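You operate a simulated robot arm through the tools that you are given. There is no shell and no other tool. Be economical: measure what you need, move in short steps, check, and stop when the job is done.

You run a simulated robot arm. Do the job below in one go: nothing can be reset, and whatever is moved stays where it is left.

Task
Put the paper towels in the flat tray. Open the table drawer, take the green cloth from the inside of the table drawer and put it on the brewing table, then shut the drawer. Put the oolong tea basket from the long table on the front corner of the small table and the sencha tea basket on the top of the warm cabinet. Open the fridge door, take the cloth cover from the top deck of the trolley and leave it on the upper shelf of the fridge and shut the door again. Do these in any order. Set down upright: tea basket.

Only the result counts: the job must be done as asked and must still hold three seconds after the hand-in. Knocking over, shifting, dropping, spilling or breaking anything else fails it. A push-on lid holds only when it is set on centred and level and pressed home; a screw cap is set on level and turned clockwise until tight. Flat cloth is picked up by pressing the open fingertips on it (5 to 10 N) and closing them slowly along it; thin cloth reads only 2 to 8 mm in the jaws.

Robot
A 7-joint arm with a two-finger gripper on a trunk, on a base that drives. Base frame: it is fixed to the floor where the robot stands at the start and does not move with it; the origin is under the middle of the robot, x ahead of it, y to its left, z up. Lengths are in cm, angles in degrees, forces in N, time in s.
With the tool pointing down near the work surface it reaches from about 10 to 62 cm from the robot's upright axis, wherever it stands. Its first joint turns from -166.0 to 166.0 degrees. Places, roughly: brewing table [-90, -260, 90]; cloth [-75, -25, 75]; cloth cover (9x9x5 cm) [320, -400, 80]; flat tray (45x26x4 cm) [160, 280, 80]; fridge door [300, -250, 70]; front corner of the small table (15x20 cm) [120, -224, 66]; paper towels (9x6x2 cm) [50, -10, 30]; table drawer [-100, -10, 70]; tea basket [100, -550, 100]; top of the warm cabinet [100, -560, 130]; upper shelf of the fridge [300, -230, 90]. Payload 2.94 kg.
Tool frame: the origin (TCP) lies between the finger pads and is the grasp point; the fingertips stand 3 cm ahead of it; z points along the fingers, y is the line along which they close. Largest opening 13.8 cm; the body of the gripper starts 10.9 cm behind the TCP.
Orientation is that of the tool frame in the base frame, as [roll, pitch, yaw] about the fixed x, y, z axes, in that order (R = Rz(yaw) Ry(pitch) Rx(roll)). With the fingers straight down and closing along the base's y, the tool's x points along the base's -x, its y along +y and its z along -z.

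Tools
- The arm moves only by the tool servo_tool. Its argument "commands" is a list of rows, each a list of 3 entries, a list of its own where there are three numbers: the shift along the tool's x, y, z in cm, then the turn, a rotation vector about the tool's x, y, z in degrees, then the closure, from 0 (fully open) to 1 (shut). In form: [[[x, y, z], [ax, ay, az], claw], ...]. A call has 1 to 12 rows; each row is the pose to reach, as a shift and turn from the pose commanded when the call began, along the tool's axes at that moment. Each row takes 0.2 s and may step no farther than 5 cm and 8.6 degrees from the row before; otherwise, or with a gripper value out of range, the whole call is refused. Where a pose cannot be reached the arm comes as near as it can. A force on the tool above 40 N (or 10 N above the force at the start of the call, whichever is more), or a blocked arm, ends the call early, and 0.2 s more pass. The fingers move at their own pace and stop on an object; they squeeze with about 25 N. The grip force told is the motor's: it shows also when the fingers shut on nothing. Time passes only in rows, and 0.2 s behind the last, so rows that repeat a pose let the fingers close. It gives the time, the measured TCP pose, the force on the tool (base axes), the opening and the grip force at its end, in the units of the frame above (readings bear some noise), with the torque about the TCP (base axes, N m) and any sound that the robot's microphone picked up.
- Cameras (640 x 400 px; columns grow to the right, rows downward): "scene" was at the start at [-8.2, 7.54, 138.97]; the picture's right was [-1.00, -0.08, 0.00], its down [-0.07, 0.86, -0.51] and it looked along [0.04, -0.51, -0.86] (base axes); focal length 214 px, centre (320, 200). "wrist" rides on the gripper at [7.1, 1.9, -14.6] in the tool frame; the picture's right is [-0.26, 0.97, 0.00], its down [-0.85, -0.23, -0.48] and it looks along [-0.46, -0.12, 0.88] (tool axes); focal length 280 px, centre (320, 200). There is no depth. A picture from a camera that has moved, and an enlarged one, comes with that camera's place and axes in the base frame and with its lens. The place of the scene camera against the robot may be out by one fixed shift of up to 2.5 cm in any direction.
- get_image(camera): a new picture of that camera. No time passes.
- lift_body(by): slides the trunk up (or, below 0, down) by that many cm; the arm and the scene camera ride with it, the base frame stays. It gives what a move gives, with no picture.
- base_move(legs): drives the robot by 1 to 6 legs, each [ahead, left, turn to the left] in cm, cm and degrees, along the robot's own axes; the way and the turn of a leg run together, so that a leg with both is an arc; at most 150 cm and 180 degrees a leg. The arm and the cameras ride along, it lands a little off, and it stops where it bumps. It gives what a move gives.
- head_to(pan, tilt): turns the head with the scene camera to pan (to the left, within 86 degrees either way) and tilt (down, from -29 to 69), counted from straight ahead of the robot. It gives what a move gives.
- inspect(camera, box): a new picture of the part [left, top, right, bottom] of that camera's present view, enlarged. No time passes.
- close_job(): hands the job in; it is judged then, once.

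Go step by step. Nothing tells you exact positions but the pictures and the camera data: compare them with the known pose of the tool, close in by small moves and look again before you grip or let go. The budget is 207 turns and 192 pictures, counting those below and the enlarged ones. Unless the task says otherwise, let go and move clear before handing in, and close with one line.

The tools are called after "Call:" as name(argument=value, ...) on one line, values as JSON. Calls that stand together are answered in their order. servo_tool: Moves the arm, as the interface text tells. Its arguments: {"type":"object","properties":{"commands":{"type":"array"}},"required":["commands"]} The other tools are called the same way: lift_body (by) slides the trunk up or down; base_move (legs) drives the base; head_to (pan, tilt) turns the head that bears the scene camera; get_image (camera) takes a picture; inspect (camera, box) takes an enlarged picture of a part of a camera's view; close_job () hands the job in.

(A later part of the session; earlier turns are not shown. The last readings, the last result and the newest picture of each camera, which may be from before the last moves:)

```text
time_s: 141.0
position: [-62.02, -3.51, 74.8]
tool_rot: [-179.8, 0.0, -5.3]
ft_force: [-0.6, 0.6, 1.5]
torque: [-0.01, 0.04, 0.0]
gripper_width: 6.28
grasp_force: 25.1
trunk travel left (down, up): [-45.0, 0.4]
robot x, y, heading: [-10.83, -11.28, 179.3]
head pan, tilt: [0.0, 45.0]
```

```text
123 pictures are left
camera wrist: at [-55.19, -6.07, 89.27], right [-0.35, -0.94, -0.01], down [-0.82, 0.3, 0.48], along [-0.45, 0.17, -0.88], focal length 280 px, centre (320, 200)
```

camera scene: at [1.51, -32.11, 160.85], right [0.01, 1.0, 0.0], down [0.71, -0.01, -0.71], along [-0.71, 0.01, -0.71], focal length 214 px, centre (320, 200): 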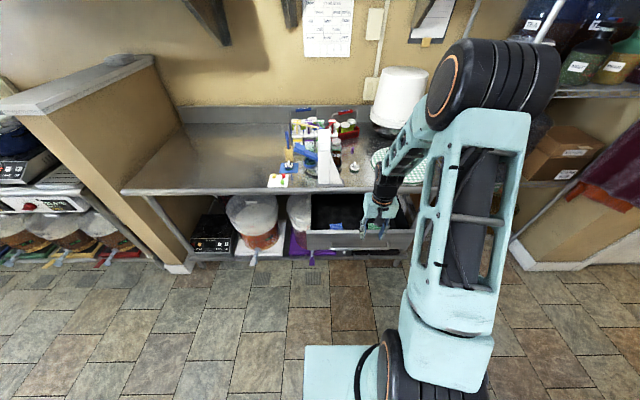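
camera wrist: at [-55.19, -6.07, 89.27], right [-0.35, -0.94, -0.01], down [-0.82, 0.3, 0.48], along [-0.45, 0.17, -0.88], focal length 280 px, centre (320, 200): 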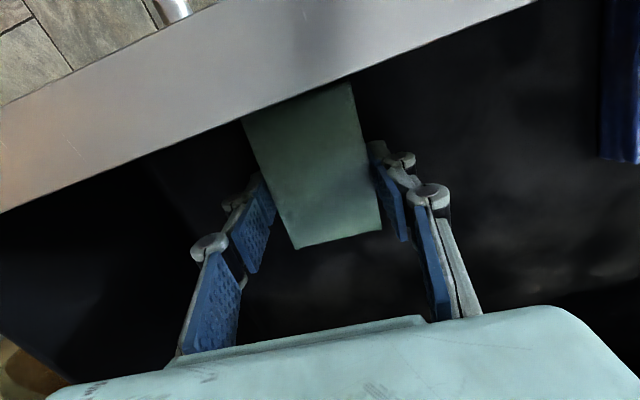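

Held (6.28 cm). Lift straight out.

Call:
servo_tool(commands=[[[0, 0, -3], [0, 0, 0], 1], [[0, 0, -7], [0, 0, 0], 1], [[0, 0, -11.5], [0, 0, 0], 1], [[0, 0, -16], [0, 0, 0], 1], [[0, 0, -20.5], [0, 0, 0], 1], [[0, 0, -25], [0, 0, 0], 1], [[0, 0, -25], [0, 0, 0], 1]])

Call:
get_image(camera="scene")

Call:
get_image(camera="wrist")

```text
time_s: 142.6
position: [-62.08, -3.4, 99.75]
tool_rot: [-179.7, 0.0, -5.2]
ft_force: [0.0, 0.7, -0.9]
torque: [-0.01, 0.01, 0.02]
gripper_width: 6.29
grasp_force: 25.2
trunk travel left (down, up): [-45.0, 0.4]
robot x, y, heading: [-11.31, -11.19, 179.3]
head pan, tilt: [0.0, 45.0]
```

```text
122 pictures are left
camera scene: at [-12.37, -24.0, 160.85], right [0.01, 1.0, 0.0], down [0.71, -0.01, -0.71], along [-0.71, 0.01, -0.71], focal length 214 px, centre (320, 200)
```

scene: 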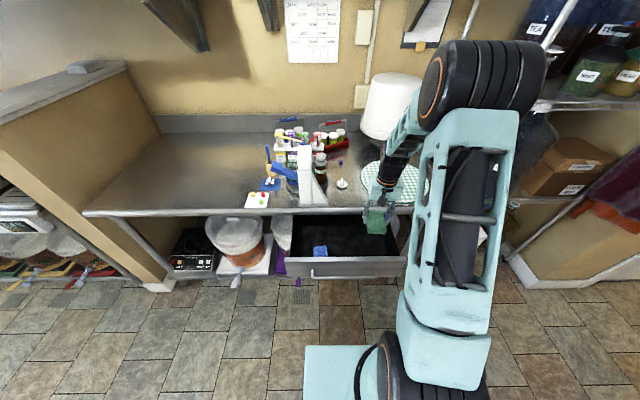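

```text
121 pictures are left
camera wrist: at [-55.24, -6.13, 114.29], right [-0.35, -0.94, -0.01], down [-0.82, 0.3, 0.48], along [-0.45, 0.17, -0.88], focal length 280 px, centre (320, 200)
```

wrist: 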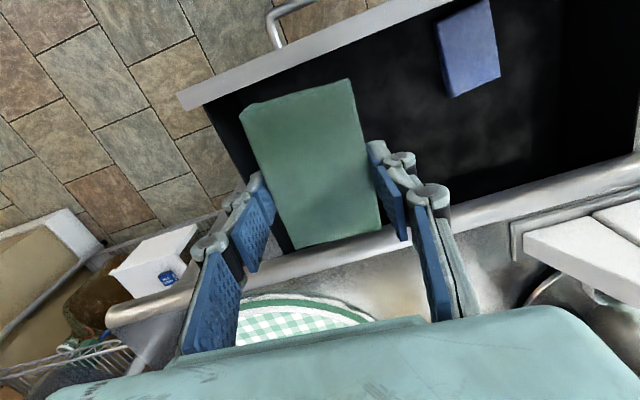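

Cloth is out. Back off, turn the hand 90° so I can push the drawer shut by its bar with the finger's outer side.

Call:
base_move(legs=[[-13, 0, 0]])

Call:
servo_tool(commands=[[[0.5, 1, 0], [0, 0, 8.5], 1], [[1, 2, 0], [0, 0, 17], 1], [[1.5, 3, 0], [0, 0, 25.5], 1], [[2, 4, 0], [0, 0, 34], 1], [[2.5, 5, 0], [0, 0, 42.5], 1], [[3, 6, 0], [0, 0, 51], 1], [[3.5, 7, 0], [0, 0, 59.5], 1], [[4, 8, 0], [0, 0, 68], 1], [[4.5, 9, 0], [0, 0, 76.5], 1], [[4.5, 10, 0], [0, 0, 84.5], 1], [[4.5, 10, 0], [0, 0, 84.5], 1]])

Call:
get_image(camera="scene")

```text
time_s: 143.9
position: [-49.08, -3.62, 99.73]
tool_rot: [-179.7, 0.1, -5.4]
ft_force: [0.6, 0.4, 0.3]
torque: [0.03, 0.03, 0.02]
gripper_width: 6.28
grasp_force: 24.4
trunk travel left (down, up): [-45.0, 0.4]
robot x, y, heading: [2.05, -11.36, 179.1]
head pan, tilt: [0.0, 45.0]
```

```text
time_s: 146.3
position: [-45.58, -13.9, 99.73]
tool_rot: [-180.0, 0.3, -89.9]
ft_force: [-0.7, -0.6, -0.8]
torque: [0.04, 0.02, 0.0]
gripper_width: 6.26
grasp_force: 25.2
trunk travel left (down, up): [-45.0, 0.4]
robot x, y, heading: [1.45, -11.57, 179.4]
head pan, tilt: [0.0, 45.0]
```

```text
120 pictures are left
camera scene: at [0.6, -24.17, 160.85], right [0.01, 1.0, 0.0], down [0.71, -0.01, -0.71], along [-0.71, 0.01, -0.71], focal length 214 px, centre (320, 200)
```

scene: 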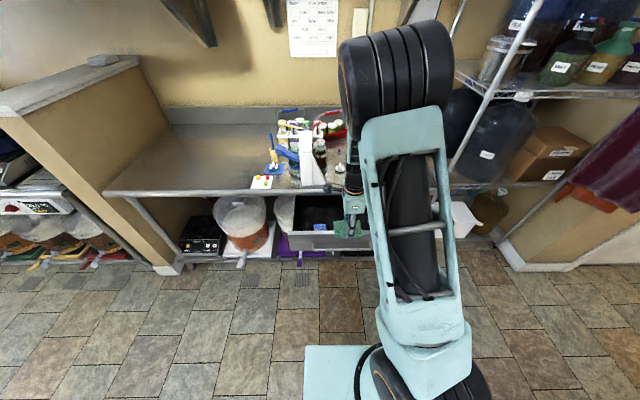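

Shift 4 cm back for clearance, then lower the trunk so the fingers are level with the bar.

Call:
servo_tool(commands=[[[0, -2, 0], [0, 0, 0], 1], [[0, -4, 0], [0, 0, 0], 1], [[0, -4, 0], [0, 0, 0], 1]])

Call:
lift_body(by=-21.5)

Call:
get_image(camera="wrist")

Call:
get_image(camera="scene")

```text
time_s: 147.1
position: [-41.6, -13.96, 99.73]
tool_rot: [180.0, 0.3, -89.7]
ft_force: [-0.5, -0.3, 0.4]
torque: [-0.02, 0.0, 0.03]
gripper_width: 6.28
grasp_force: 25.3
trunk travel left (down, up): [-45.0, 0.4]
robot x, y, heading: [1.62, -11.34, 179.5]
head pan, tilt: [0.0, 45.0]
```

```text
time_s: 149.4
position: [-41.61, -14.0, 78.18]
tool_rot: [-180.0, 0.3, -89.7]
ft_force: [-0.8, 0.2, -0.9]
torque: [0.02, -0.01, -0.03]
gripper_width: 6.26
grasp_force: 24.4
trunk travel left (down, up): [-23.5, 21.9]
robot x, y, heading: [1.6, -11.4, 178.9]
head pan, tilt: [0.0, 45.0]
```

```text
119 pictures are left
camera wrist: at [-43.5, -21.14, 92.73], right [-0.97, 0.26, 0.0], down [0.23, 0.85, 0.48], along [0.12, 0.46, -0.88], focal length 280 px, centre (320, 200)
```

wrist: 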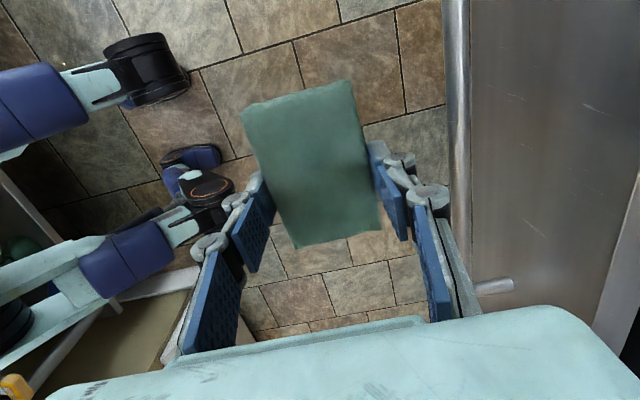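

```text
118 pictures are left
camera scene: at [0.6, -24.18, 139.36], right [0.01, 1.0, 0.0], down [0.71, -0.01, -0.71], along [-0.71, 0.01, -0.71], focal length 214 px, centre (320, 200)
```

scene: 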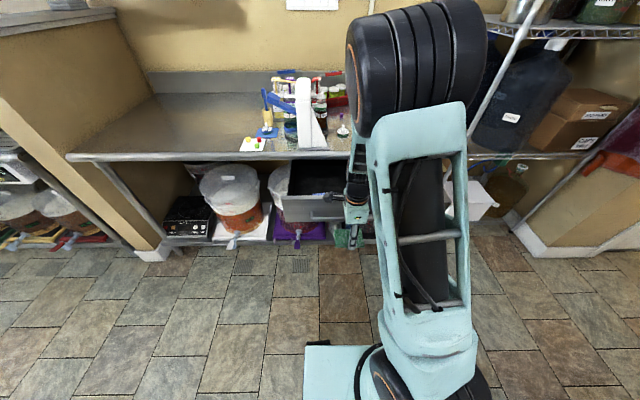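

I tilt the hand 25° so its body stays clear of the table edge, then push by driving ahead.

Call:
servo_tool(commands=[[[0, 0, 0], [-8.5, 0, 0], 1], [[0, 0, 0.3], [-17, 0, 0], 1], [[0, 0, 0.6], [-25, 0, 0], 1], [[0, 0, 0.6], [-25, 0, 0], 1]])

Call:
base_move(legs=[[20, 0, 0]])

Call:
get_image(camera="wrist")

Call:
get_image(camera="scene")

```text
time_s: 150.4
position: [-41.59, -13.97, 77.67]
tool_rot: [154.9, 0.4, -89.8]
ft_force: [-0.4, -0.1, -1.3]
torque: [0.0, -0.01, -0.03]
gripper_width: 6.3
grasp_force: 25.2
trunk travel left (down, up): [-23.5, 21.9]
robot x, y, heading: [1.51, -11.63, 179.3]
head pan, tilt: [0.0, 45.0]
```

```text
time_s: 152.0
position: [-61.38, -13.75, 77.64]
tool_rot: [155.0, 0.3, -89.8]
ft_force: [-0.4, 0.3, -0.2]
torque: [-0.02, 0.01, 0.01]
gripper_width: 6.3
grasp_force: 25.2
trunk travel left (down, up): [-23.5, 21.9]
robot x, y, heading: [-17.87, -11.11, 179.0]
head pan, tilt: [0.0, 45.0]
```

```text
117 pictures are left
camera wrist: at [-57.05, -20.84, 91.56], right [-0.88, 0.26, 0.41], down [0.41, 0.85, 0.34], along [-0.26, 0.46, -0.85], focal length 280 px, centre (320, 200)
```

wrist: 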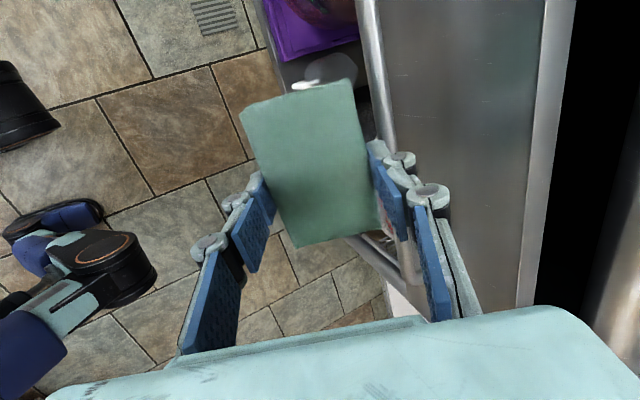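

```text
116 pictures are left
camera scene: at [-19.3, -23.9, 139.35], right [0.01, 1.0, 0.0], down [0.71, -0.01, -0.71], along [-0.71, 0.01, -0.71], focal length 214 px, centre (320, 200)
```

scene: 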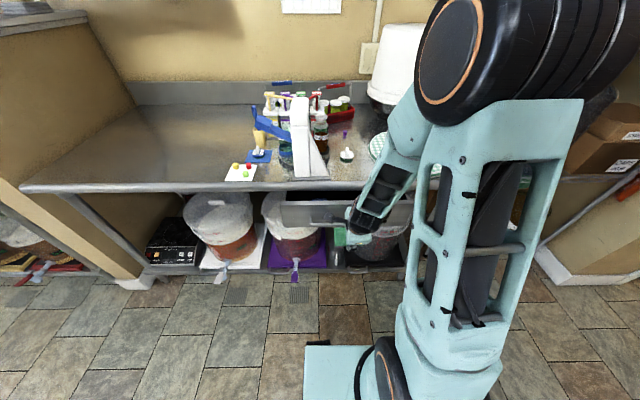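

Drawer follows. Finish the push with the arm in steps.

Call:
servo_tool(commands=[[[0, 1.6, 0.75], [0, 0, 0], 1], [[0, 3.2, 1.5], [0, 0, 0], 1], [[0, 4.8, 2.25], [0, 0, 0], 1], [[0, 6.4, 3], [0, 0, 0], 1], [[0, 7.7, 3.6], [0, 0, 0], 1], [[0, 7.7, 3.6], [0, 0, 0], 1]])

Call:
get_image(camera="wrist")

Call:
inspect(camera="scene", box=[250, 150, 450, 275])

```text
time_s: 153.4
position: [-69.98, -13.65, 77.45]
tool_rot: [155.1, 0.3, -89.8]
ft_force: [0.6, 0.2, 0.2]
torque: [0.0, 0.01, 0.02]
gripper_width: 6.28
grasp_force: 24.7
trunk travel left (down, up): [-23.5, 21.9]
robot x, y, heading: [-18.19, -10.94, 179.3]
head pan, tilt: [0.0, 45.0]
```

```text
115 pictures are left
camera wrist: at [-65.57, -20.82, 91.51], right [-0.88, 0.26, 0.41], down [0.41, 0.85, 0.34], along [-0.26, 0.46, -0.85], focal length 280 px, centre (320, 200)
```

wrist: 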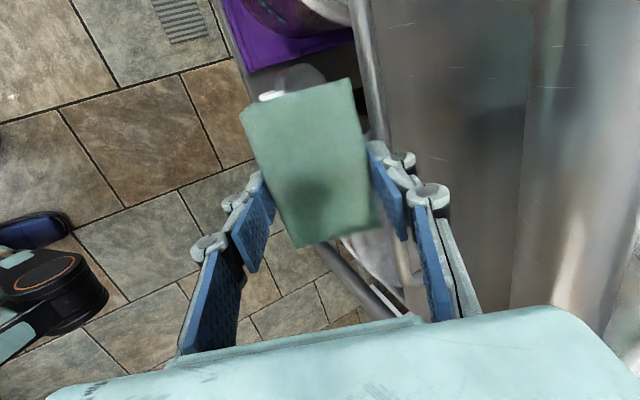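

```text
3.20 times, centred on (350, 212) of scene
camera zoom: at [-19.29, -23.9, 139.34], right [0.01, 1.0, 0.0], down [0.71, -0.01, -0.71], along [-0.71, 0.01, -0.71], focal length 686 px, centre (224, 160)
```

zoom: 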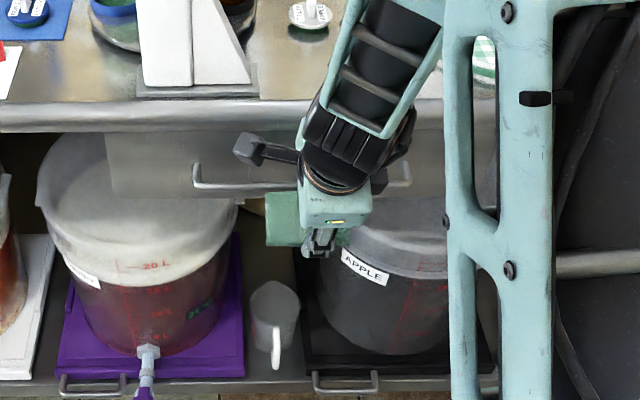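

Almost shut; push on until it stops.

Call:
servo_tool(commands=[[[0, 0.9, 0.42], [0, 0, 0], 1], [[0, 1.8, 0.84], [0, 0, 0], 1], [[0, 2.4, 1.1], [0, 0, 0], 1], [[0, 2.9, 1.35], [0, 0, 0], 1], [[0, 3.3, 1.55], [0, 0, 0], 1], [[0, 3.3, 1.55], [0, 0, 0], 1]])

Call:
get_image(camera="wrist")

```text
time_s: 153.8
position: [-69.94, -13.73, 77.52]
tool_rot: [155.7, 0.0, -90.0]
ft_force: [21.3, 0.6, 24.2]
torque: [0.27, 1.03, -0.3]
gripper_width: 6.27
grasp_force: 24.5
trunk travel left (down, up): [-23.5, 21.9]
robot x, y, heading: [-17.76, -10.86, 179.1]
head pan, tilt: [0.0, 45.0]
stopped in row 2: the force on the tool passed its limit at 49 N (the readings are from after the stop); the commanded pose is now the measured one
```

```text
113 pictures are left
camera wrist: at [-65.81, -20.78, 91.61], right [-0.88, 0.26, 0.4], down [0.4, 0.85, 0.34], along [-0.25, 0.46, -0.85], focal length 280 px, centre (320, 200)
```

wrist: 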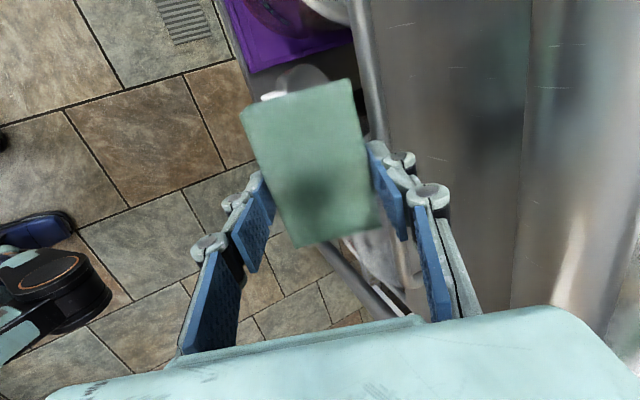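

It stopped firmly. Back off and check whether the drawer is fully shut.

Call:
servo_tool(commands=[[[0, -1.8, -0.84], [0, 0, 0], 1], [[0, -5, -2.4], [0, 0, 0], 1], [[0, -8, -3.7], [0, 0, 0], 1], [[0, -8, -3.7], [0, 0, 0], 1]])

Call:
get_image(camera="wrist")

Call:
inspect(camera="scene", box=[270, 150, 420, 244])

```text
time_s: 154.8
position: [-61.49, -13.66, 77.29]
tool_rot: [156.0, 0.1, -89.8]
ft_force: [-0.8, 0.0, 0.2]
torque: [-0.01, 0.0, -0.01]
gripper_width: 6.27
grasp_force: 25.6
trunk travel left (down, up): [-23.5, 21.9]
robot x, y, heading: [-18.23, -11.07, 179.0]
head pan, tilt: [0.0, 45.0]
```

```text
112 pictures are left
camera wrist: at [-57.35, -20.79, 91.39], right [-0.88, 0.26, 0.39], down [0.4, 0.85, 0.34], along [-0.25, 0.46, -0.85], focal length 280 px, centre (320, 200)
```

wrist: 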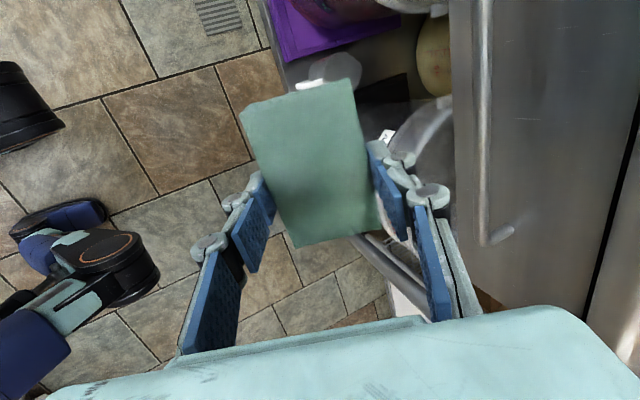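

```text
4.26 times, centred on (345, 197) of scene
camera zoom: at [-19.24, -23.89, 139.35], right [0.01, 1.0, 0.0], down [0.71, -0.01, -0.71], along [-0.71, 0.01, -0.71], focal length 913 px, centre (214, 213)
```

zoom: 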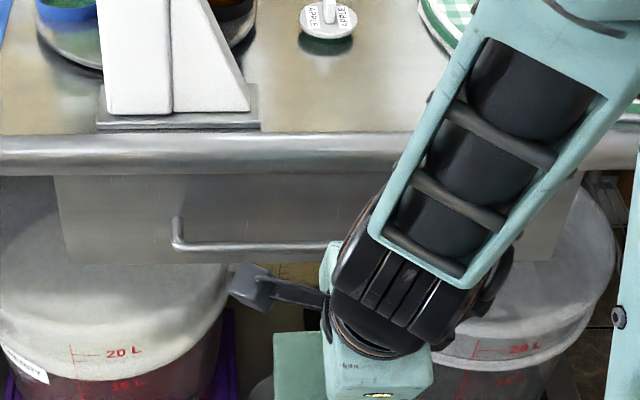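

Bar is back at its original x (-78 in the same measure): drawer is shut. Straighten the hand, raise, and drive toward the brewing table.

Call:
base_move(legs=[[-6, 0, 0]])

Call:
servo_tool(commands=[[[0, -1, 0], [8, 0, 0], 1], [[0, -2, 0], [16, 0, 0], 1], [[0, -3, 0], [24, 0, 0], 1], [[0, -3, 0], [24, 0, 0], 1]])

Call:
lift_body(by=20)

Call:
base_move(legs=[[0, 0, 90], [100, 0, 0]])

Call:
head_to(pan=0, tilt=30)

Call:
get_image(camera="scene")

Call:
head_to(pan=-50, tilt=30)

Call:
get_image(camera="scene")

```text
time_s: 155.8
position: [-55.66, -13.75, 77.48]
tool_rot: [155.9, 0.1, -89.8]
ft_force: [-1.0, 0.8, -1.2]
torque: [-0.02, 0.0, 0.01]
gripper_width: 6.28
grasp_force: 24.4
trunk travel left (down, up): [-23.5, 21.9]
robot x, y, heading: [-12.59, -11.59, 179.0]
head pan, tilt: [0.0, 45.0]
```

```text
time_s: 156.8
position: [-53.01, -13.73, 76.15]
tool_rot: [-179.9, 0.1, -89.9]
ft_force: [0.0, 0.0, -0.1]
torque: [0.02, -0.01, 0.01]
gripper_width: 6.28
grasp_force: 25.0
trunk travel left (down, up): [-23.5, 21.9]
robot x, y, heading: [-12.37, -11.06, 179.1]
head pan, tilt: [0.0, 45.0]
```

```text
time_s: 159.0
position: [-52.82, -13.75, 96.09]
tool_rot: [180.0, 0.1, -89.9]
ft_force: [0.5, 0.4, -1.1]
torque: [0.03, -0.05, -0.02]
gripper_width: 6.27
grasp_force: 25.6
trunk travel left (down, up): [-43.5, 1.9]
robot x, y, heading: [-12.2, -11.23, 179.3]
head pan, tilt: [0.0, 45.0]
```

```text
time_s: 168.0
position: [-10.15, -151.73, 96.17]
tool_rot: [179.9, 0.2, 0.5]
ft_force: [-0.1, 0.1, -0.6]
torque: [0.02, 0.0, -0.01]
gripper_width: 6.27
grasp_force: 24.4
trunk travel left (down, up): [-43.5, 1.9]
robot x, y, heading: [-12.98, -111.15, -90.4]
head pan, tilt: [0.0, 45.0]
```

```text
time_s: 168.8
position: [-10.18, -151.7, 96.25]
tool_rot: [179.9, 0.1, 0.5]
ft_force: [0.3, 0.0, 0.0]
torque: [-0.01, 0.0, -0.04]
gripper_width: 6.29
grasp_force: 25.1
trunk travel left (down, up): [-43.5, 1.9]
robot x, y, heading: [-13.0, -110.62, -90.4]
head pan, tilt: [0.0, 30.0]
```

```text
110 pictures are left
camera scene: at [-0.16, -111.47, 161.61], right [-1.0, 0.01, 0.0], down [0.0, 0.5, -0.87], along [-0.01, -0.87, -0.5], focal length 214 px, centre (320, 200)
```

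scene: 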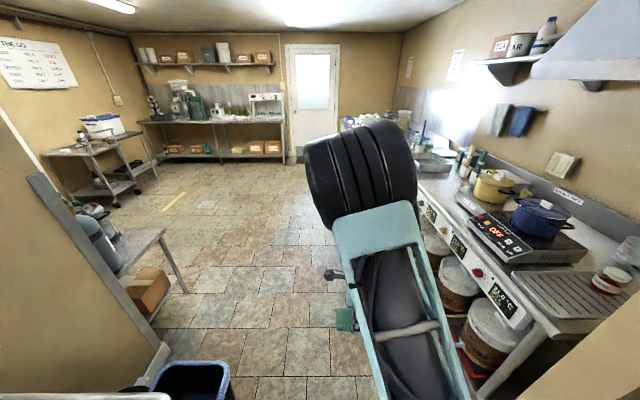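

```text
time_s: 169.9
position: [-10.04, -151.55, 96.15]
tool_rot: [179.9, 0.0, 0.5]
ft_force: [-0.2, -0.3, 0.1]
torque: [-0.03, 0.02, -0.04]
gripper_width: 6.29
grasp_force: 25.5
trunk travel left (down, up): [-43.5, 1.9]
robot x, y, heading: [-13.09, -110.91, -90.4]
head pan, tilt: [-50.0, 30.0]
```

```text
109 pictures are left
camera scene: at [-7.06, -108.2, 161.61], right [-0.64, 0.77, 0.0], down [0.39, 0.32, -0.87], along [-0.67, -0.55, -0.5], focal length 214 px, centre (320, 200)
```

scene: 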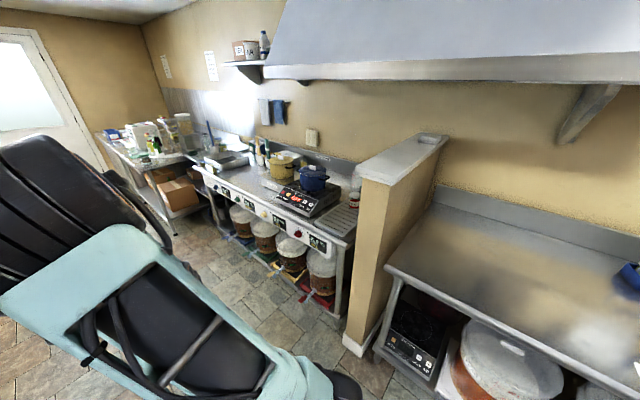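

The brewing table is on the right, with pots and cookers on it. Drive to y≈-255 and turn toward it.

Call:
base_move(legs=[[142, 0, 0], [0, 0, -90]])

Call:
head_to(pan=0, tilt=40)

Call:
get_image(camera="scene")

```text
time_s: 180.8
position: [-54.04, -255.72, 96.01]
tool_rot: [179.9, 0.1, -89.5]
ft_force: [-0.3, 0.1, -0.2]
torque: [-0.02, 0.03, 0.04]
gripper_width: 6.29
grasp_force: 24.6
trunk travel left (down, up): [-43.5, 1.9]
robot x, y, heading: [-13.51, -252.92, 179.8]
head pan, tilt: [-50.0, 30.0]
```

```text
time_s: 182.0
position: [-53.99, -255.73, 96.04]
tool_rot: [179.8, 0.0, -89.6]
ft_force: [0.7, -0.7, -0.4]
torque: [0.01, 0.02, 0.0]
gripper_width: 6.28
grasp_force: 25.5
trunk travel left (down, up): [-43.5, 1.9]
robot x, y, heading: [-13.9, -252.99, 179.5]
head pan, tilt: [0.0, 40.0]
```

```text
108 pictures are left
camera scene: at [-14.75, -265.71, 160.08], right [0.01, 1.0, 0.0], down [0.64, -0.01, -0.77], along [-0.77, 0.01, -0.64], focal length 214 px, centre (320, 200)
```

scene: 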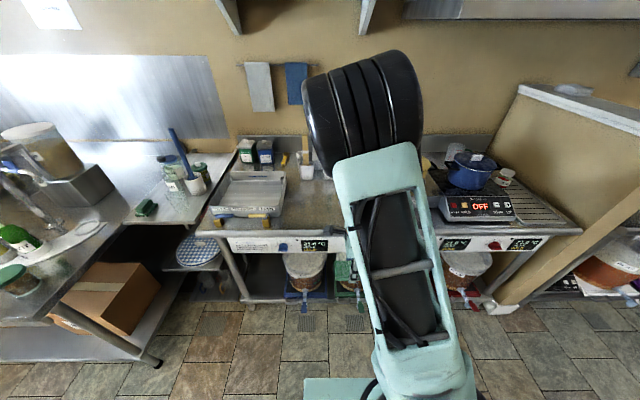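

Call:
get_image(camera="wrist")

Call:
inspect(camera="scene", box=[200, 130, 360, 260])

```text
107 pictures are left
camera wrist: at [-55.9, -262.86, 110.66], right [-0.97, 0.25, 0.0], down [0.22, 0.85, 0.48], along [0.12, 0.46, -0.88], focal length 280 px, centre (320, 200)
```

wrist: 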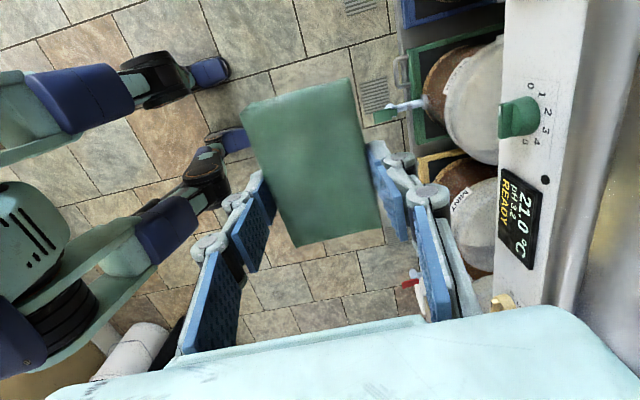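

```text
3.08 times, centred on (280, 195) of scene
camera zoom: at [-14.75, -265.71, 160.08], right [0.01, 1.0, 0.0], down [0.64, -0.01, -0.77], along [-0.77, 0.01, -0.64], focal length 660 px, centre (443, 215)
```

zoom: 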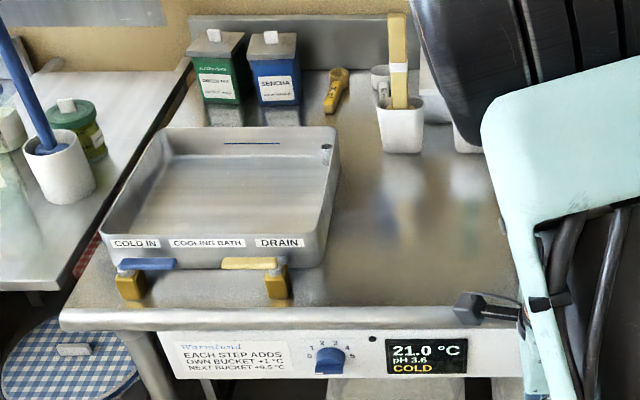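

Free counter right of the cooling bath, about (-92,-268). Raise, then drive ahead 25 and left 12.

Call:
servo_tool(commands=[[[0, 0, -4], [0, 0, 0], 1], [[0, 0, -7], [0, 0, 0], 1], [[0, 0, -7], [0, 0, 0], 1]])

Call:
base_move(legs=[[25, 12, 0]])

Call:
get_image(camera="scene")

Call:
get_image(camera="wrist")

```text
time_s: 182.8
position: [-53.99, -255.8, 103.19]
tool_rot: [179.9, 0.1, -89.5]
ft_force: [1.3, -0.2, -1.3]
torque: [0.01, 0.01, -0.02]
gripper_width: 6.28
grasp_force: 25.4
trunk travel left (down, up): [-43.5, 1.9]
robot x, y, heading: [-13.46, -252.84, 179.8]
head pan, tilt: [0.0, 40.0]
```

```text
time_s: 184.8
position: [-79.02, -267.58, 102.98]
tool_rot: [179.9, 0.1, -89.5]
ft_force: [-0.8, 0.0, -0.3]
torque: [-0.02, -0.04, 0.0]
gripper_width: 6.28
grasp_force: 25.2
trunk travel left (down, up): [-43.5, 1.9]
robot x, y, heading: [-38.46, -264.89, 179.5]
head pan, tilt: [0.0, 40.0]
```

```text
105 pictures are left
camera scene: at [-39.82, -277.6, 160.07], right [0.01, 1.0, 0.0], down [0.64, 0.0, -0.77], along [-0.77, 0.0, -0.64], focal length 214 px, centre (320, 200)
```

scene: 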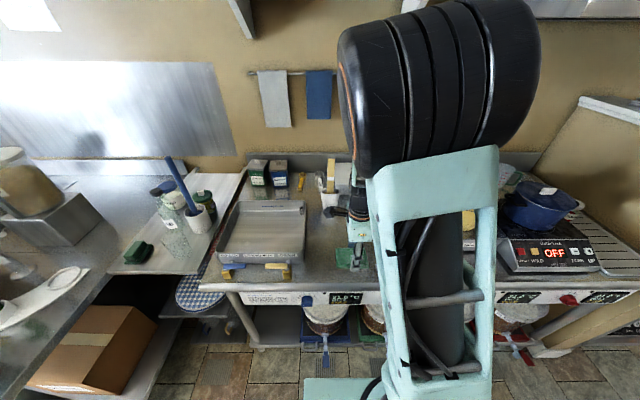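

```text
104 pictures are left
camera wrist: at [-80.98, -274.85, 117.67], right [-0.97, 0.25, 0.0], down [0.22, 0.85, 0.48], along [0.12, 0.46, -0.88], focal length 280 px, centre (320, 200)
```

wrist: 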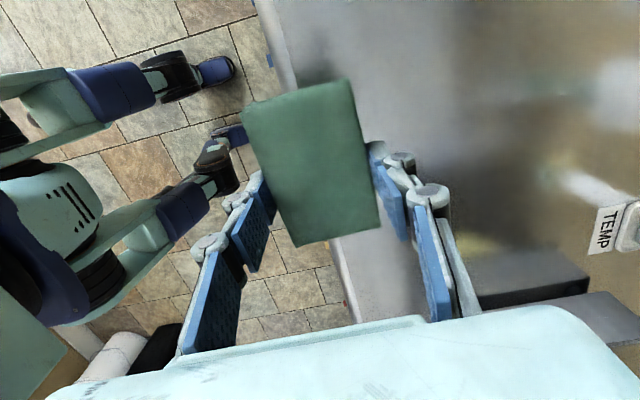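

Clear counter here. Extend 12 cm further over it and lower.

Call:
servo_tool(commands=[[[0, 4, 0], [0, 0, 0], 1], [[0, 8, 0], [0, 0, 0], 1], [[0, 12, 1], [0, 0, 0], 1], [[0, 12, 4], [0, 0, 0], 1], [[0, 12, 7], [0, 0, 0], 1], [[0, 12, 7], [0, 0, 0], 1]])

Call:
get_image(camera="wrist")

Call:
inspect(camera="scene", box=[200, 140, 400, 300])

```text
time_s: 186.2
position: [-91.17, -267.75, 96.18]
tool_rot: [179.9, 0.1, -89.4]
ft_force: [0.7, 0.3, -0.6]
torque: [-0.02, -0.01, 0.0]
gripper_width: 6.27
grasp_force: 24.9
trunk travel left (down, up): [-43.5, 1.9]
robot x, y, heading: [-38.31, -264.62, 179.8]
head pan, tilt: [0.0, 40.0]
```

```text
103 pictures are left
camera wrist: at [-92.91, -274.93, 110.69], right [-0.97, 0.25, 0.0], down [0.22, 0.85, 0.48], along [0.12, 0.46, -0.88], focal length 280 px, centre (320, 200)
```

wrist: 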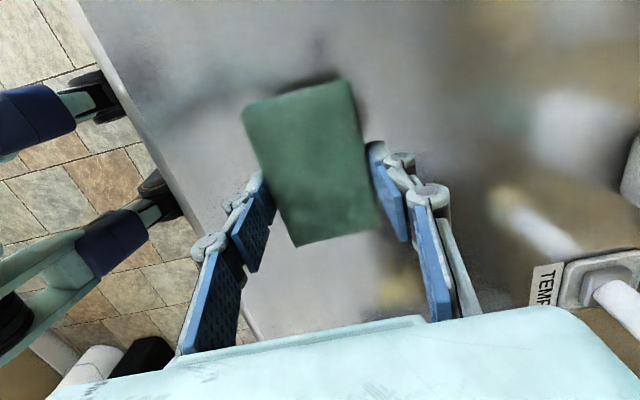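

```text
2.50 times, centred on (300, 220) of scene
camera zoom: at [-39.76, -277.58, 160.08], right [0.01, 1.0, 0.0], down [0.64, 0.0, -0.77], along [-0.77, 0.0, -0.64], focal length 536 px, centre (370, 150)
```

zoom: 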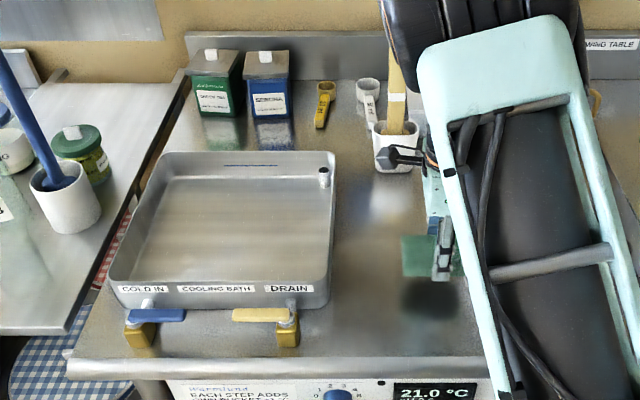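

Call:
servo_tool(commands=[[[0, 0, 1.2], [0, 0, 0], 1], [[0, 0, 2.4], [0, 0, 0], 1], [[0, 0, 3.4], [0, 0, 0], 1], [[0, 0, 4.2], [0, 0, 0], 1], [[0, 0, 5], [0, 0, 0], 1], [[0, 0, 5.8], [0, 0, 0], 1]])

Call:
inspect(camera="scene", box=[300, 180, 400, 260])

```text
time_s: 187.7
position: [-91.14, -267.79, 91.06]
tool_rot: [179.5, 0.0, -89.5]
ft_force: [7.6, 0.4, 20.7]
torque: [0.01, -0.66, -0.01]
gripper_width: 6.29
grasp_force: 25.1
trunk travel left (down, up): [-43.5, 1.9]
robot x, y, heading: [-38.32, -265.03, 179.9]
head pan, tilt: [0.0, 40.0]
stopped in row 6: the force on the tool passed its limit at 44 N (the readings are from after the stop); the commanded pose is now the measured one
```

```text
5.00 times, centred on (350, 220) of scene
camera zoom: at [-39.38, -277.57, 160.09], right [0.01, 1.0, 0.0], down [0.64, 0.0, -0.77], along [-0.77, 0.0, -0.64], focal length 1072 px, centre (170, 100)
```

zoom: 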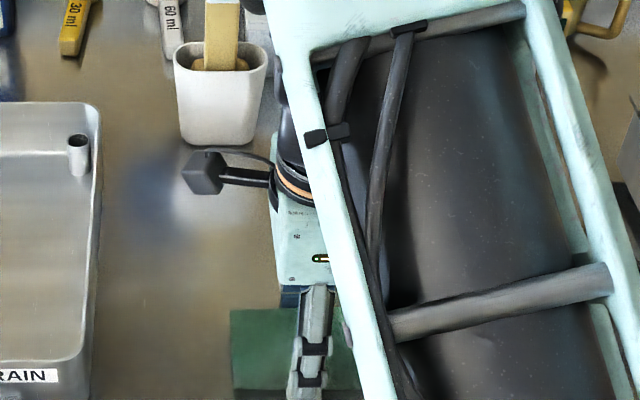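

Cloth rests on the table. Ease up slightly, open, and lift away.

Call:
servo_tool(commands=[[[0, 0, -0.2], [0, 0, 0], 0.9], [[0, 0, -0.2], [0, 0, 0], 0.45], [[0, 0, -0.2], [0, 0, 0], 0.3], [[0, 0, -2], [0, 0, 0], 0.3], [[0, 0, -6], [0, 0, 0], 0.3], [[0, 0, -10], [0, 0, 0], 0.3], [[0, 0, -14], [0, 0, 0], 0.3], [[0, 0, -14], [0, 0, 0], 0.3]])

Call:
get_image(camera="wrist")

```text
time_s: 189.5
position: [-91.27, -267.82, 104.77]
tool_rot: [179.7, 0.0, -89.4]
ft_force: [1.4, 0.1, -0.1]
torque: [0.01, 0.02, -0.01]
gripper_width: 9.68
grasp_force: 0.1
trunk travel left (down, up): [-43.5, 1.9]
robot x, y, heading: [-38.26, -265.12, 179.6]
head pan, tilt: [0.0, 40.0]
```

```text
100 pictures are left
camera wrist: at [-93.07, -274.94, 119.28], right [-0.97, 0.25, 0.01], down [0.22, 0.85, 0.47], along [0.12, 0.46, -0.88], focal length 280 px, centre (320, 200)
```

wrist: 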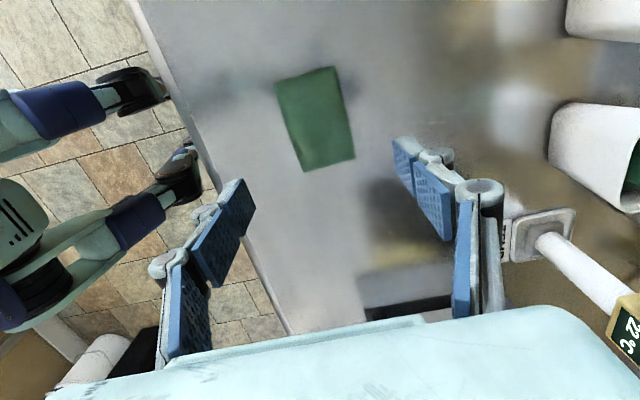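

Cloth is on the brewing table. Back off, unwind the hand, and head for the long table at the far end.

Call:
base_move(legs=[[-28, 0, 0]])

Call:
servo_tool(commands=[[[0, -1, 0], [0, 0, -8.5], 0.3], [[0, -2, 0], [0, 0, -17], 0.3], [[0, -3, 0], [0, 0, -25.5], 0.3], [[0, -4, 0], [0, 0, -34], 0.3], [[0, -5, 0], [0, 0, -42.5], 0.3], [[0, -6, 0], [0, 0, -51], 0.3], [[0, -7, 0], [0, 0, -59.5], 0.3], [[0, -8, 0], [0, 0, -68], 0.3], [[0, -9, 0], [0, 0, -76.5], 0.3], [[0, -10, 0], [0, 0, -85], 0.3], [[0, -10, 0], [0, 0, -90], 0.3]])

Call:
base_move(legs=[[0, 0, 90], [110, 90, 0]])

Call:
head_to(pan=0, tilt=25)

Call:
get_image(camera="scene")

Call:
head_to(pan=70, tilt=25)

Call:
get_image(camera="scene")

```text
time_s: 191.4
position: [-63.2, -267.82, 104.74]
tool_rot: [179.6, 0.0, -89.5]
ft_force: [0.2, -0.9, -0.2]
torque: [0.01, 0.01, 0.01]
gripper_width: 9.69
grasp_force: 0.1
trunk travel left (down, up): [-43.5, 1.9]
robot x, y, heading: [-10.16, -264.99, 179.2]
head pan, tilt: [0.0, 40.0]
```

```text
time_s: 193.8
position: [-53.47, -267.76, 104.68]
tool_rot: [180.0, 0.3, 0.6]
ft_force: [0.0, 0.5, 0.1]
torque: [0.0, -0.01, 0.01]
gripper_width: 9.66
grasp_force: 0.0
trunk travel left (down, up): [-43.5, 1.9]
robot x, y, heading: [-10.48, -265.24, 179.6]
head pan, tilt: [0.0, 40.0]
```

```text
time_s: 206.0
position: [83.77, -416.7, 104.59]
tool_rot: [-179.9, 0.3, 91.1]
ft_force: [-0.1, 0.0, 0.6]
torque: [0.01, -0.02, 0.01]
gripper_width: 9.65
grasp_force: 0.0
trunk travel left (down, up): [-43.5, 1.9]
robot x, y, heading: [80.56, -373.99, -89.4]
head pan, tilt: [0.0, 40.0]
```

```text
time_s: 206.8
position: [83.71, -416.71, 104.63]
tool_rot: [179.9, 0.3, 91.0]
ft_force: [-0.2, 0.4, -0.2]
torque: [-0.01, -0.03, -0.02]
gripper_width: 9.68
grasp_force: 0.0
trunk travel left (down, up): [-43.5, 1.9]
robot x, y, heading: [80.34, -373.53, -89.8]
head pan, tilt: [0.0, 25.0]
```

```text
99 pictures are left
camera scene: at [93.24, -374.36, 162.4], right [-1.0, 0.0, 0.0], down [0.0, 0.42, -0.91], along [0.0, -0.91, -0.42], focal length 214 px, centre (320, 200)
```

scene: 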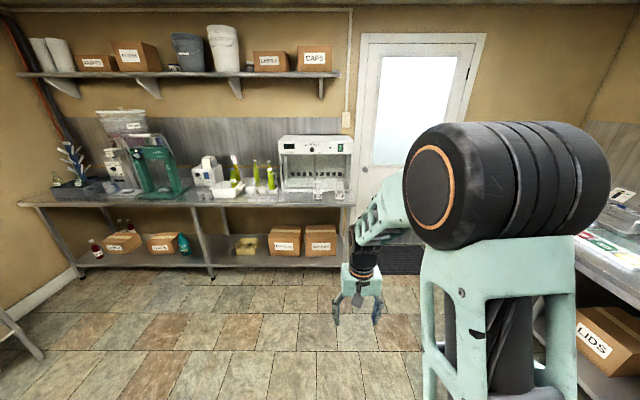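

```text
time_s: 208.2
position: [83.74, -416.74, 104.7]
tool_rot: [-180.0, 0.3, 91.2]
ft_force: [-0.6, -0.4, 0.1]
torque: [-0.01, 0.02, 0.01]
gripper_width: 9.67
grasp_force: 0.2
trunk travel left (down, up): [-43.5, 1.9]
robot x, y, heading: [79.94, -373.92, -89.7]
head pan, tilt: [70.0, 25.0]
```

```text
98 pictures are left
camera scene: at [101.87, -368.27, 162.41], right [-0.34, -0.94, 0.0], down [-0.4, 0.14, -0.91], along [0.85, -0.31, -0.42], focal length 214 px, centre (320, 200)
```

scene: 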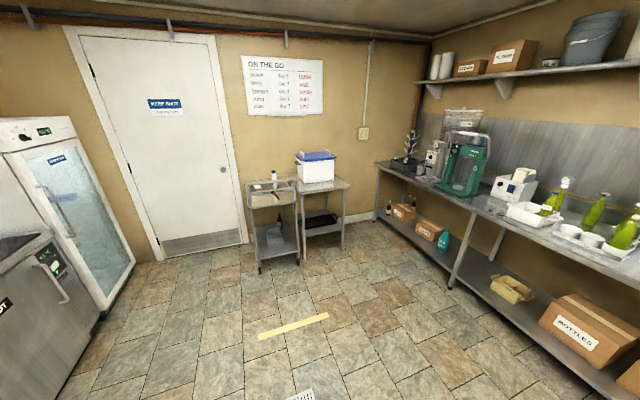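

Call:
head_to(pan=0, tilt=20)

Call:
inspect(camera="scene", box=[180, 120, 380, 245])

```text
time_s: 209.6
position: [83.74, -416.82, 104.66]
tool_rot: [-180.0, 0.4, 91.1]
ft_force: [0.1, 0.2, -0.6]
torque: [-0.01, 0.0, 0.0]
gripper_width: 9.67
grasp_force: 0.0
trunk travel left (down, up): [-43.5, 1.9]
robot x, y, heading: [80.49, -373.87, -90.0]
head pan, tilt: [0.0, 20.0]
```

```text
3.20 times, centred on (280, 182) of scene
camera zoom: at [93.25, -374.46, 163.22], right [-1.0, 0.0, 0.0], down [0.0, 0.34, -0.94], along [0.0, -0.94, -0.34], focal length 686 px, centre (448, 256)
```

zoom: 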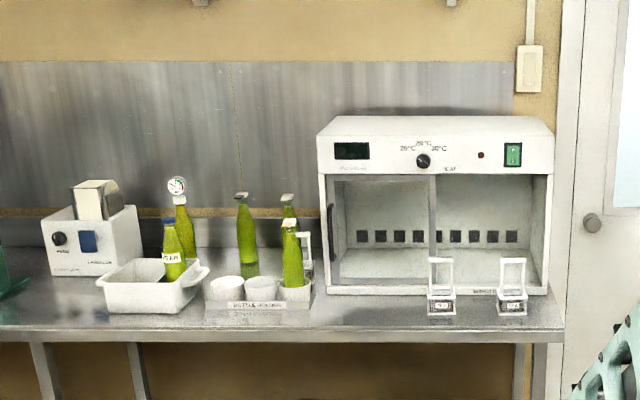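

Two tea baskets with loop handles stand before the warm cabinet at about (95,-538) and (76,-538). Drive closer to read their labels.

Call:
base_move(legs=[[92, 5, 0]])

Call:
head_to(pan=0, tilt=40)

Call:
get_image(camera="scene")

Call:
inspect(camera="scene", box=[250, 120, 450, 245])

Call:
get_image(camera="wrist")

```text
time_s: 214.4
position: [88.64, -508.77, 104.53]
tool_rot: [-180.0, 0.3, 90.8]
ft_force: [0.5, 0.3, 0.2]
torque: [0.0, -0.02, 0.0]
gripper_width: 9.64
grasp_force: 0.0
trunk travel left (down, up): [-43.5, 1.9]
robot x, y, heading: [85.46, -466.14, -90.1]
head pan, tilt: [0.0, 20.0]
```

```text
time_s: 215.2
position: [88.66, -508.8, 104.6]
tool_rot: [179.9, 0.2, 90.8]
ft_force: [0.2, 0.7, -0.2]
torque: [-0.02, 0.03, 0.01]
gripper_width: 9.66
grasp_force: 0.1
trunk travel left (down, up): [-43.5, 1.9]
robot x, y, heading: [85.97, -465.76, -90.2]
head pan, tilt: [0.0, 40.0]
```

```text
96 pictures are left
camera scene: at [98.37, -465.7, 160.08], right [-1.0, 0.0, 0.0], down [0.0, 0.64, -0.77], along [0.0, -0.77, -0.64], focal length 214 px, centre (320, 200)
```

scene: 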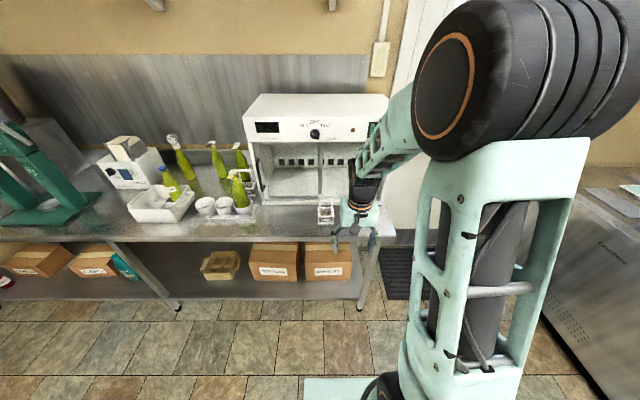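

```text
3.20 times, centred on (350, 182) of scene
camera zoom: at [98.37, -465.7, 160.08], right [-1.0, 0.0, 0.0], down [0.0, 0.64, -0.77], along [0.0, -0.77, -0.64], focal length 686 px, centre (224, 256)
```

zoom: 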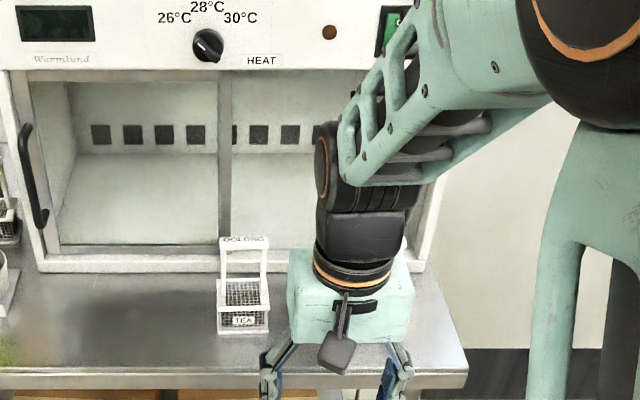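

```text
94 pictures are left
camera wrist: at [90.51, -501.53, 119.13], right [0.97, -0.25, 0.0], down [-0.22, -0.85, 0.48], along [-0.12, -0.47, -0.88], focal length 280 px, centre (320, 200)
```

wrist: 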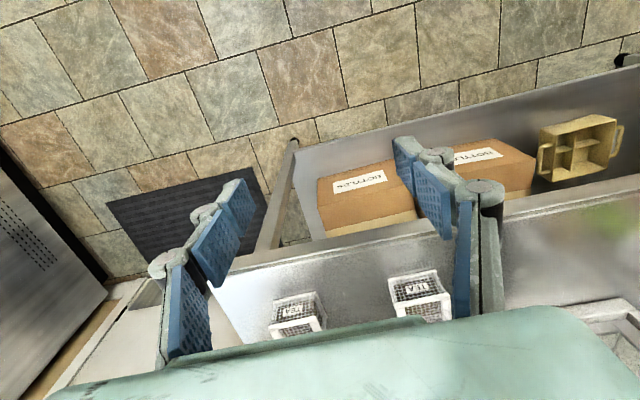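

The x≈95 basket reads OOLONG. I back up a little and tilt the hand to view both handles with the wrist camera.

Call:
base_move(legs=[[-14, 0, 0]])

Call:
servo_tool(commands=[[[-2, 0, 0], [0, -8, 0], 0.3], [[-4, 0, 0], [0, -16, 0], 0.3], [[-6, 0, 0], [0, -24, 0], 0.3], [[-8, 0, 0], [0, -32, 0], 0.3], [[-8, 0, 0], [0, -40, 0], 0.3], [[-8, 0, 0], [0, -40, 0], 0.3]])

Call:
get_image(camera="wrist")

Call:
inspect(camera="scene", box=[250, 120, 450, 245])

```text
time_s: 216.6
position: [88.75, -494.98, 104.51]
tool_rot: [-179.9, 0.5, 90.9]
ft_force: [0.6, 0.2, 0.6]
torque: [-0.06, -0.01, 0.0]
gripper_width: 9.64
grasp_force: 0.1
trunk travel left (down, up): [-43.5, 1.9]
robot x, y, heading: [85.55, -452.48, -89.8]
head pan, tilt: [0.0, 40.0]
```

```text
time_s: 217.9
position: [88.9, -502.89, 104.64]
tool_rot: [-179.9, 40.4, 90.7]
ft_force: [0.5, 0.2, 0.0]
torque: [-0.04, 0.03, -0.03]
gripper_width: 9.65
grasp_force: 0.0
trunk travel left (down, up): [-43.5, 1.9]
robot x, y, heading: [85.73, -452.14, -90.0]
head pan, tilt: [0.0, 40.0]
```

```text
93 pictures are left
camera wrist: at [90.57, -488.11, 111.15], right [0.97, -0.18, 0.17], down [-0.23, -0.34, 0.91], along [-0.11, -0.92, -0.37], focal length 280 px, centre (320, 200)
```

wrist: 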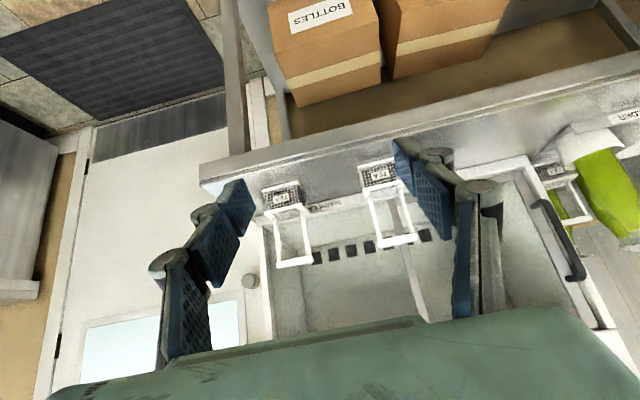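

```text
3.20 times, centred on (350, 182) of scene
camera zoom: at [98.38, -451.94, 160.08], right [-1.0, 0.0, 0.0], down [0.0, 0.64, -0.77], along [0.0, -0.77, -0.64], focal length 686 px, centre (224, 256)
```

zoom: 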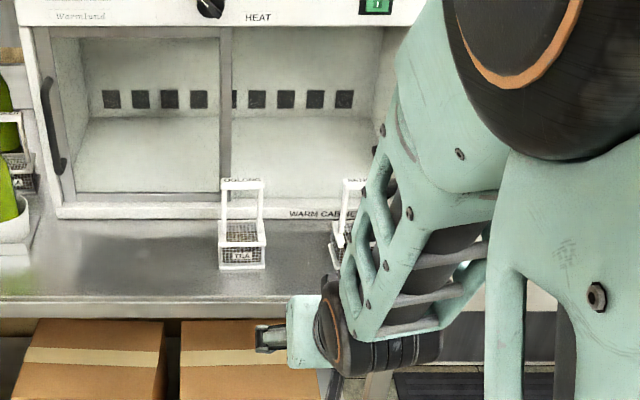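

There is a third basket near the bottles; I must read all labels.

Call:
inspect(camera="scene", box=[335, 160, 375, 210])

Call:
inspect(camera="scene", box=[230, 140, 280, 190])

```text
8.00 times, centred on (355, 185) of scene
camera zoom: at [98.38, -451.94, 160.08], right [-1.0, 0.0, 0.0], down [0.0, 0.64, -0.77], along [0.0, -0.77, -0.64], focal length 1716 px, centre (40, 320)
```

zoom: 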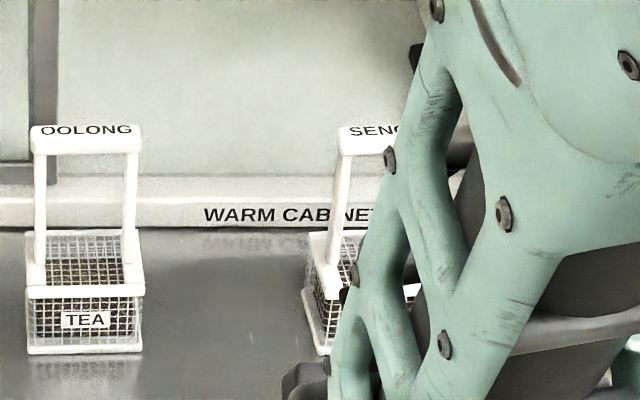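

```text
8.00 times, centred on (255, 165) of scene
camera zoom: at [98.38, -451.94, 160.08], right [-1.0, 0.0, 0.0], down [0.0, 0.64, -0.77], along [0.0, -0.77, -0.64], focal length 1716 px, centre (840, 480)
```

zoom: 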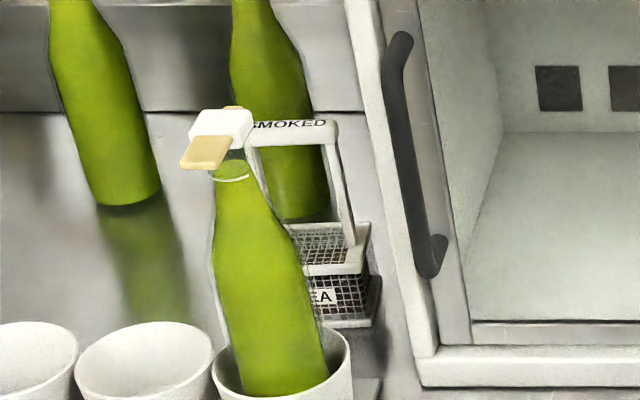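

Labels: OOLONG at x≈95.8, SENCHA at x≈78.3, handle tops z≈103–104, y≈-535. I take the sencha first: straighten above, then drive in.

Call:
servo_tool(commands=[[[-1.4, -2, -1.7], [0, 8, 0], 0.3], [[-2.9, -4, -3.5], [0, 16, 0], 0.3], [[-4.4, -6, -5.2], [0, 24, 0], 0.3], [[-5.8, -8, -7], [0, 32, 0], 0.3], [[-7.3, -10.4, -8.7], [0, 40.3, 0], 0.3], [[-7.3, -10.4, -8.7], [0, 40.3, 0], 0.3]])

Call:
base_move(legs=[[27, 0, 0]])

Call:
get_image(camera="wrist")

Call:
get_image(camera="scene")

```text
time_s: 219.3
position: [78.43, -502.99, 116.13]
tool_rot: [180.0, -0.1, 90.9]
ft_force: [-0.3, -0.3, -0.3]
torque: [-0.01, -0.02, 0.01]
gripper_width: 9.64
grasp_force: 0.1
trunk travel left (down, up): [-43.5, 1.9]
robot x, y, heading: [85.76, -452.13, -90.2]
head pan, tilt: [0.0, 40.0]
```

```text
time_s: 221.2
position: [78.51, -529.78, 116.06]
tool_rot: [-180.0, -0.1, 91.1]
ft_force: [0.2, 0.0, 0.3]
torque: [0.02, 0.03, -0.01]
gripper_width: 9.67
grasp_force: 0.0
trunk travel left (down, up): [-43.5, 1.9]
robot x, y, heading: [85.82, -479.21, -89.8]
head pan, tilt: [0.0, 40.0]
```

```text
89 pictures are left
camera wrist: at [80.34, -522.72, 130.58], right [0.97, -0.24, 0.0], down [-0.22, -0.85, 0.48], along [-0.12, -0.46, -0.88], focal length 280 px, centre (320, 200)
```

wrist: 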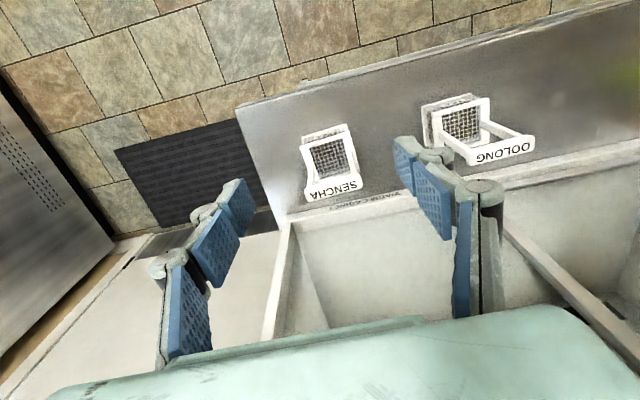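

```text
88 pictures are left
camera scene: at [98.42, -478.7, 160.08], right [-1.0, 0.0, 0.0], down [0.0, 0.64, -0.77], along [0.0, -0.77, -0.64], focal length 214 px, centre (320, 200)
```

scene: 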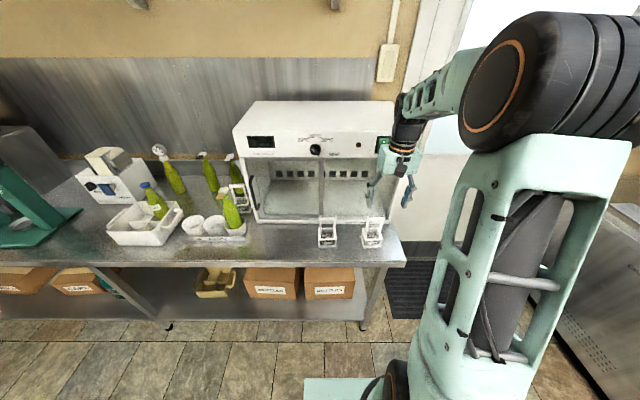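

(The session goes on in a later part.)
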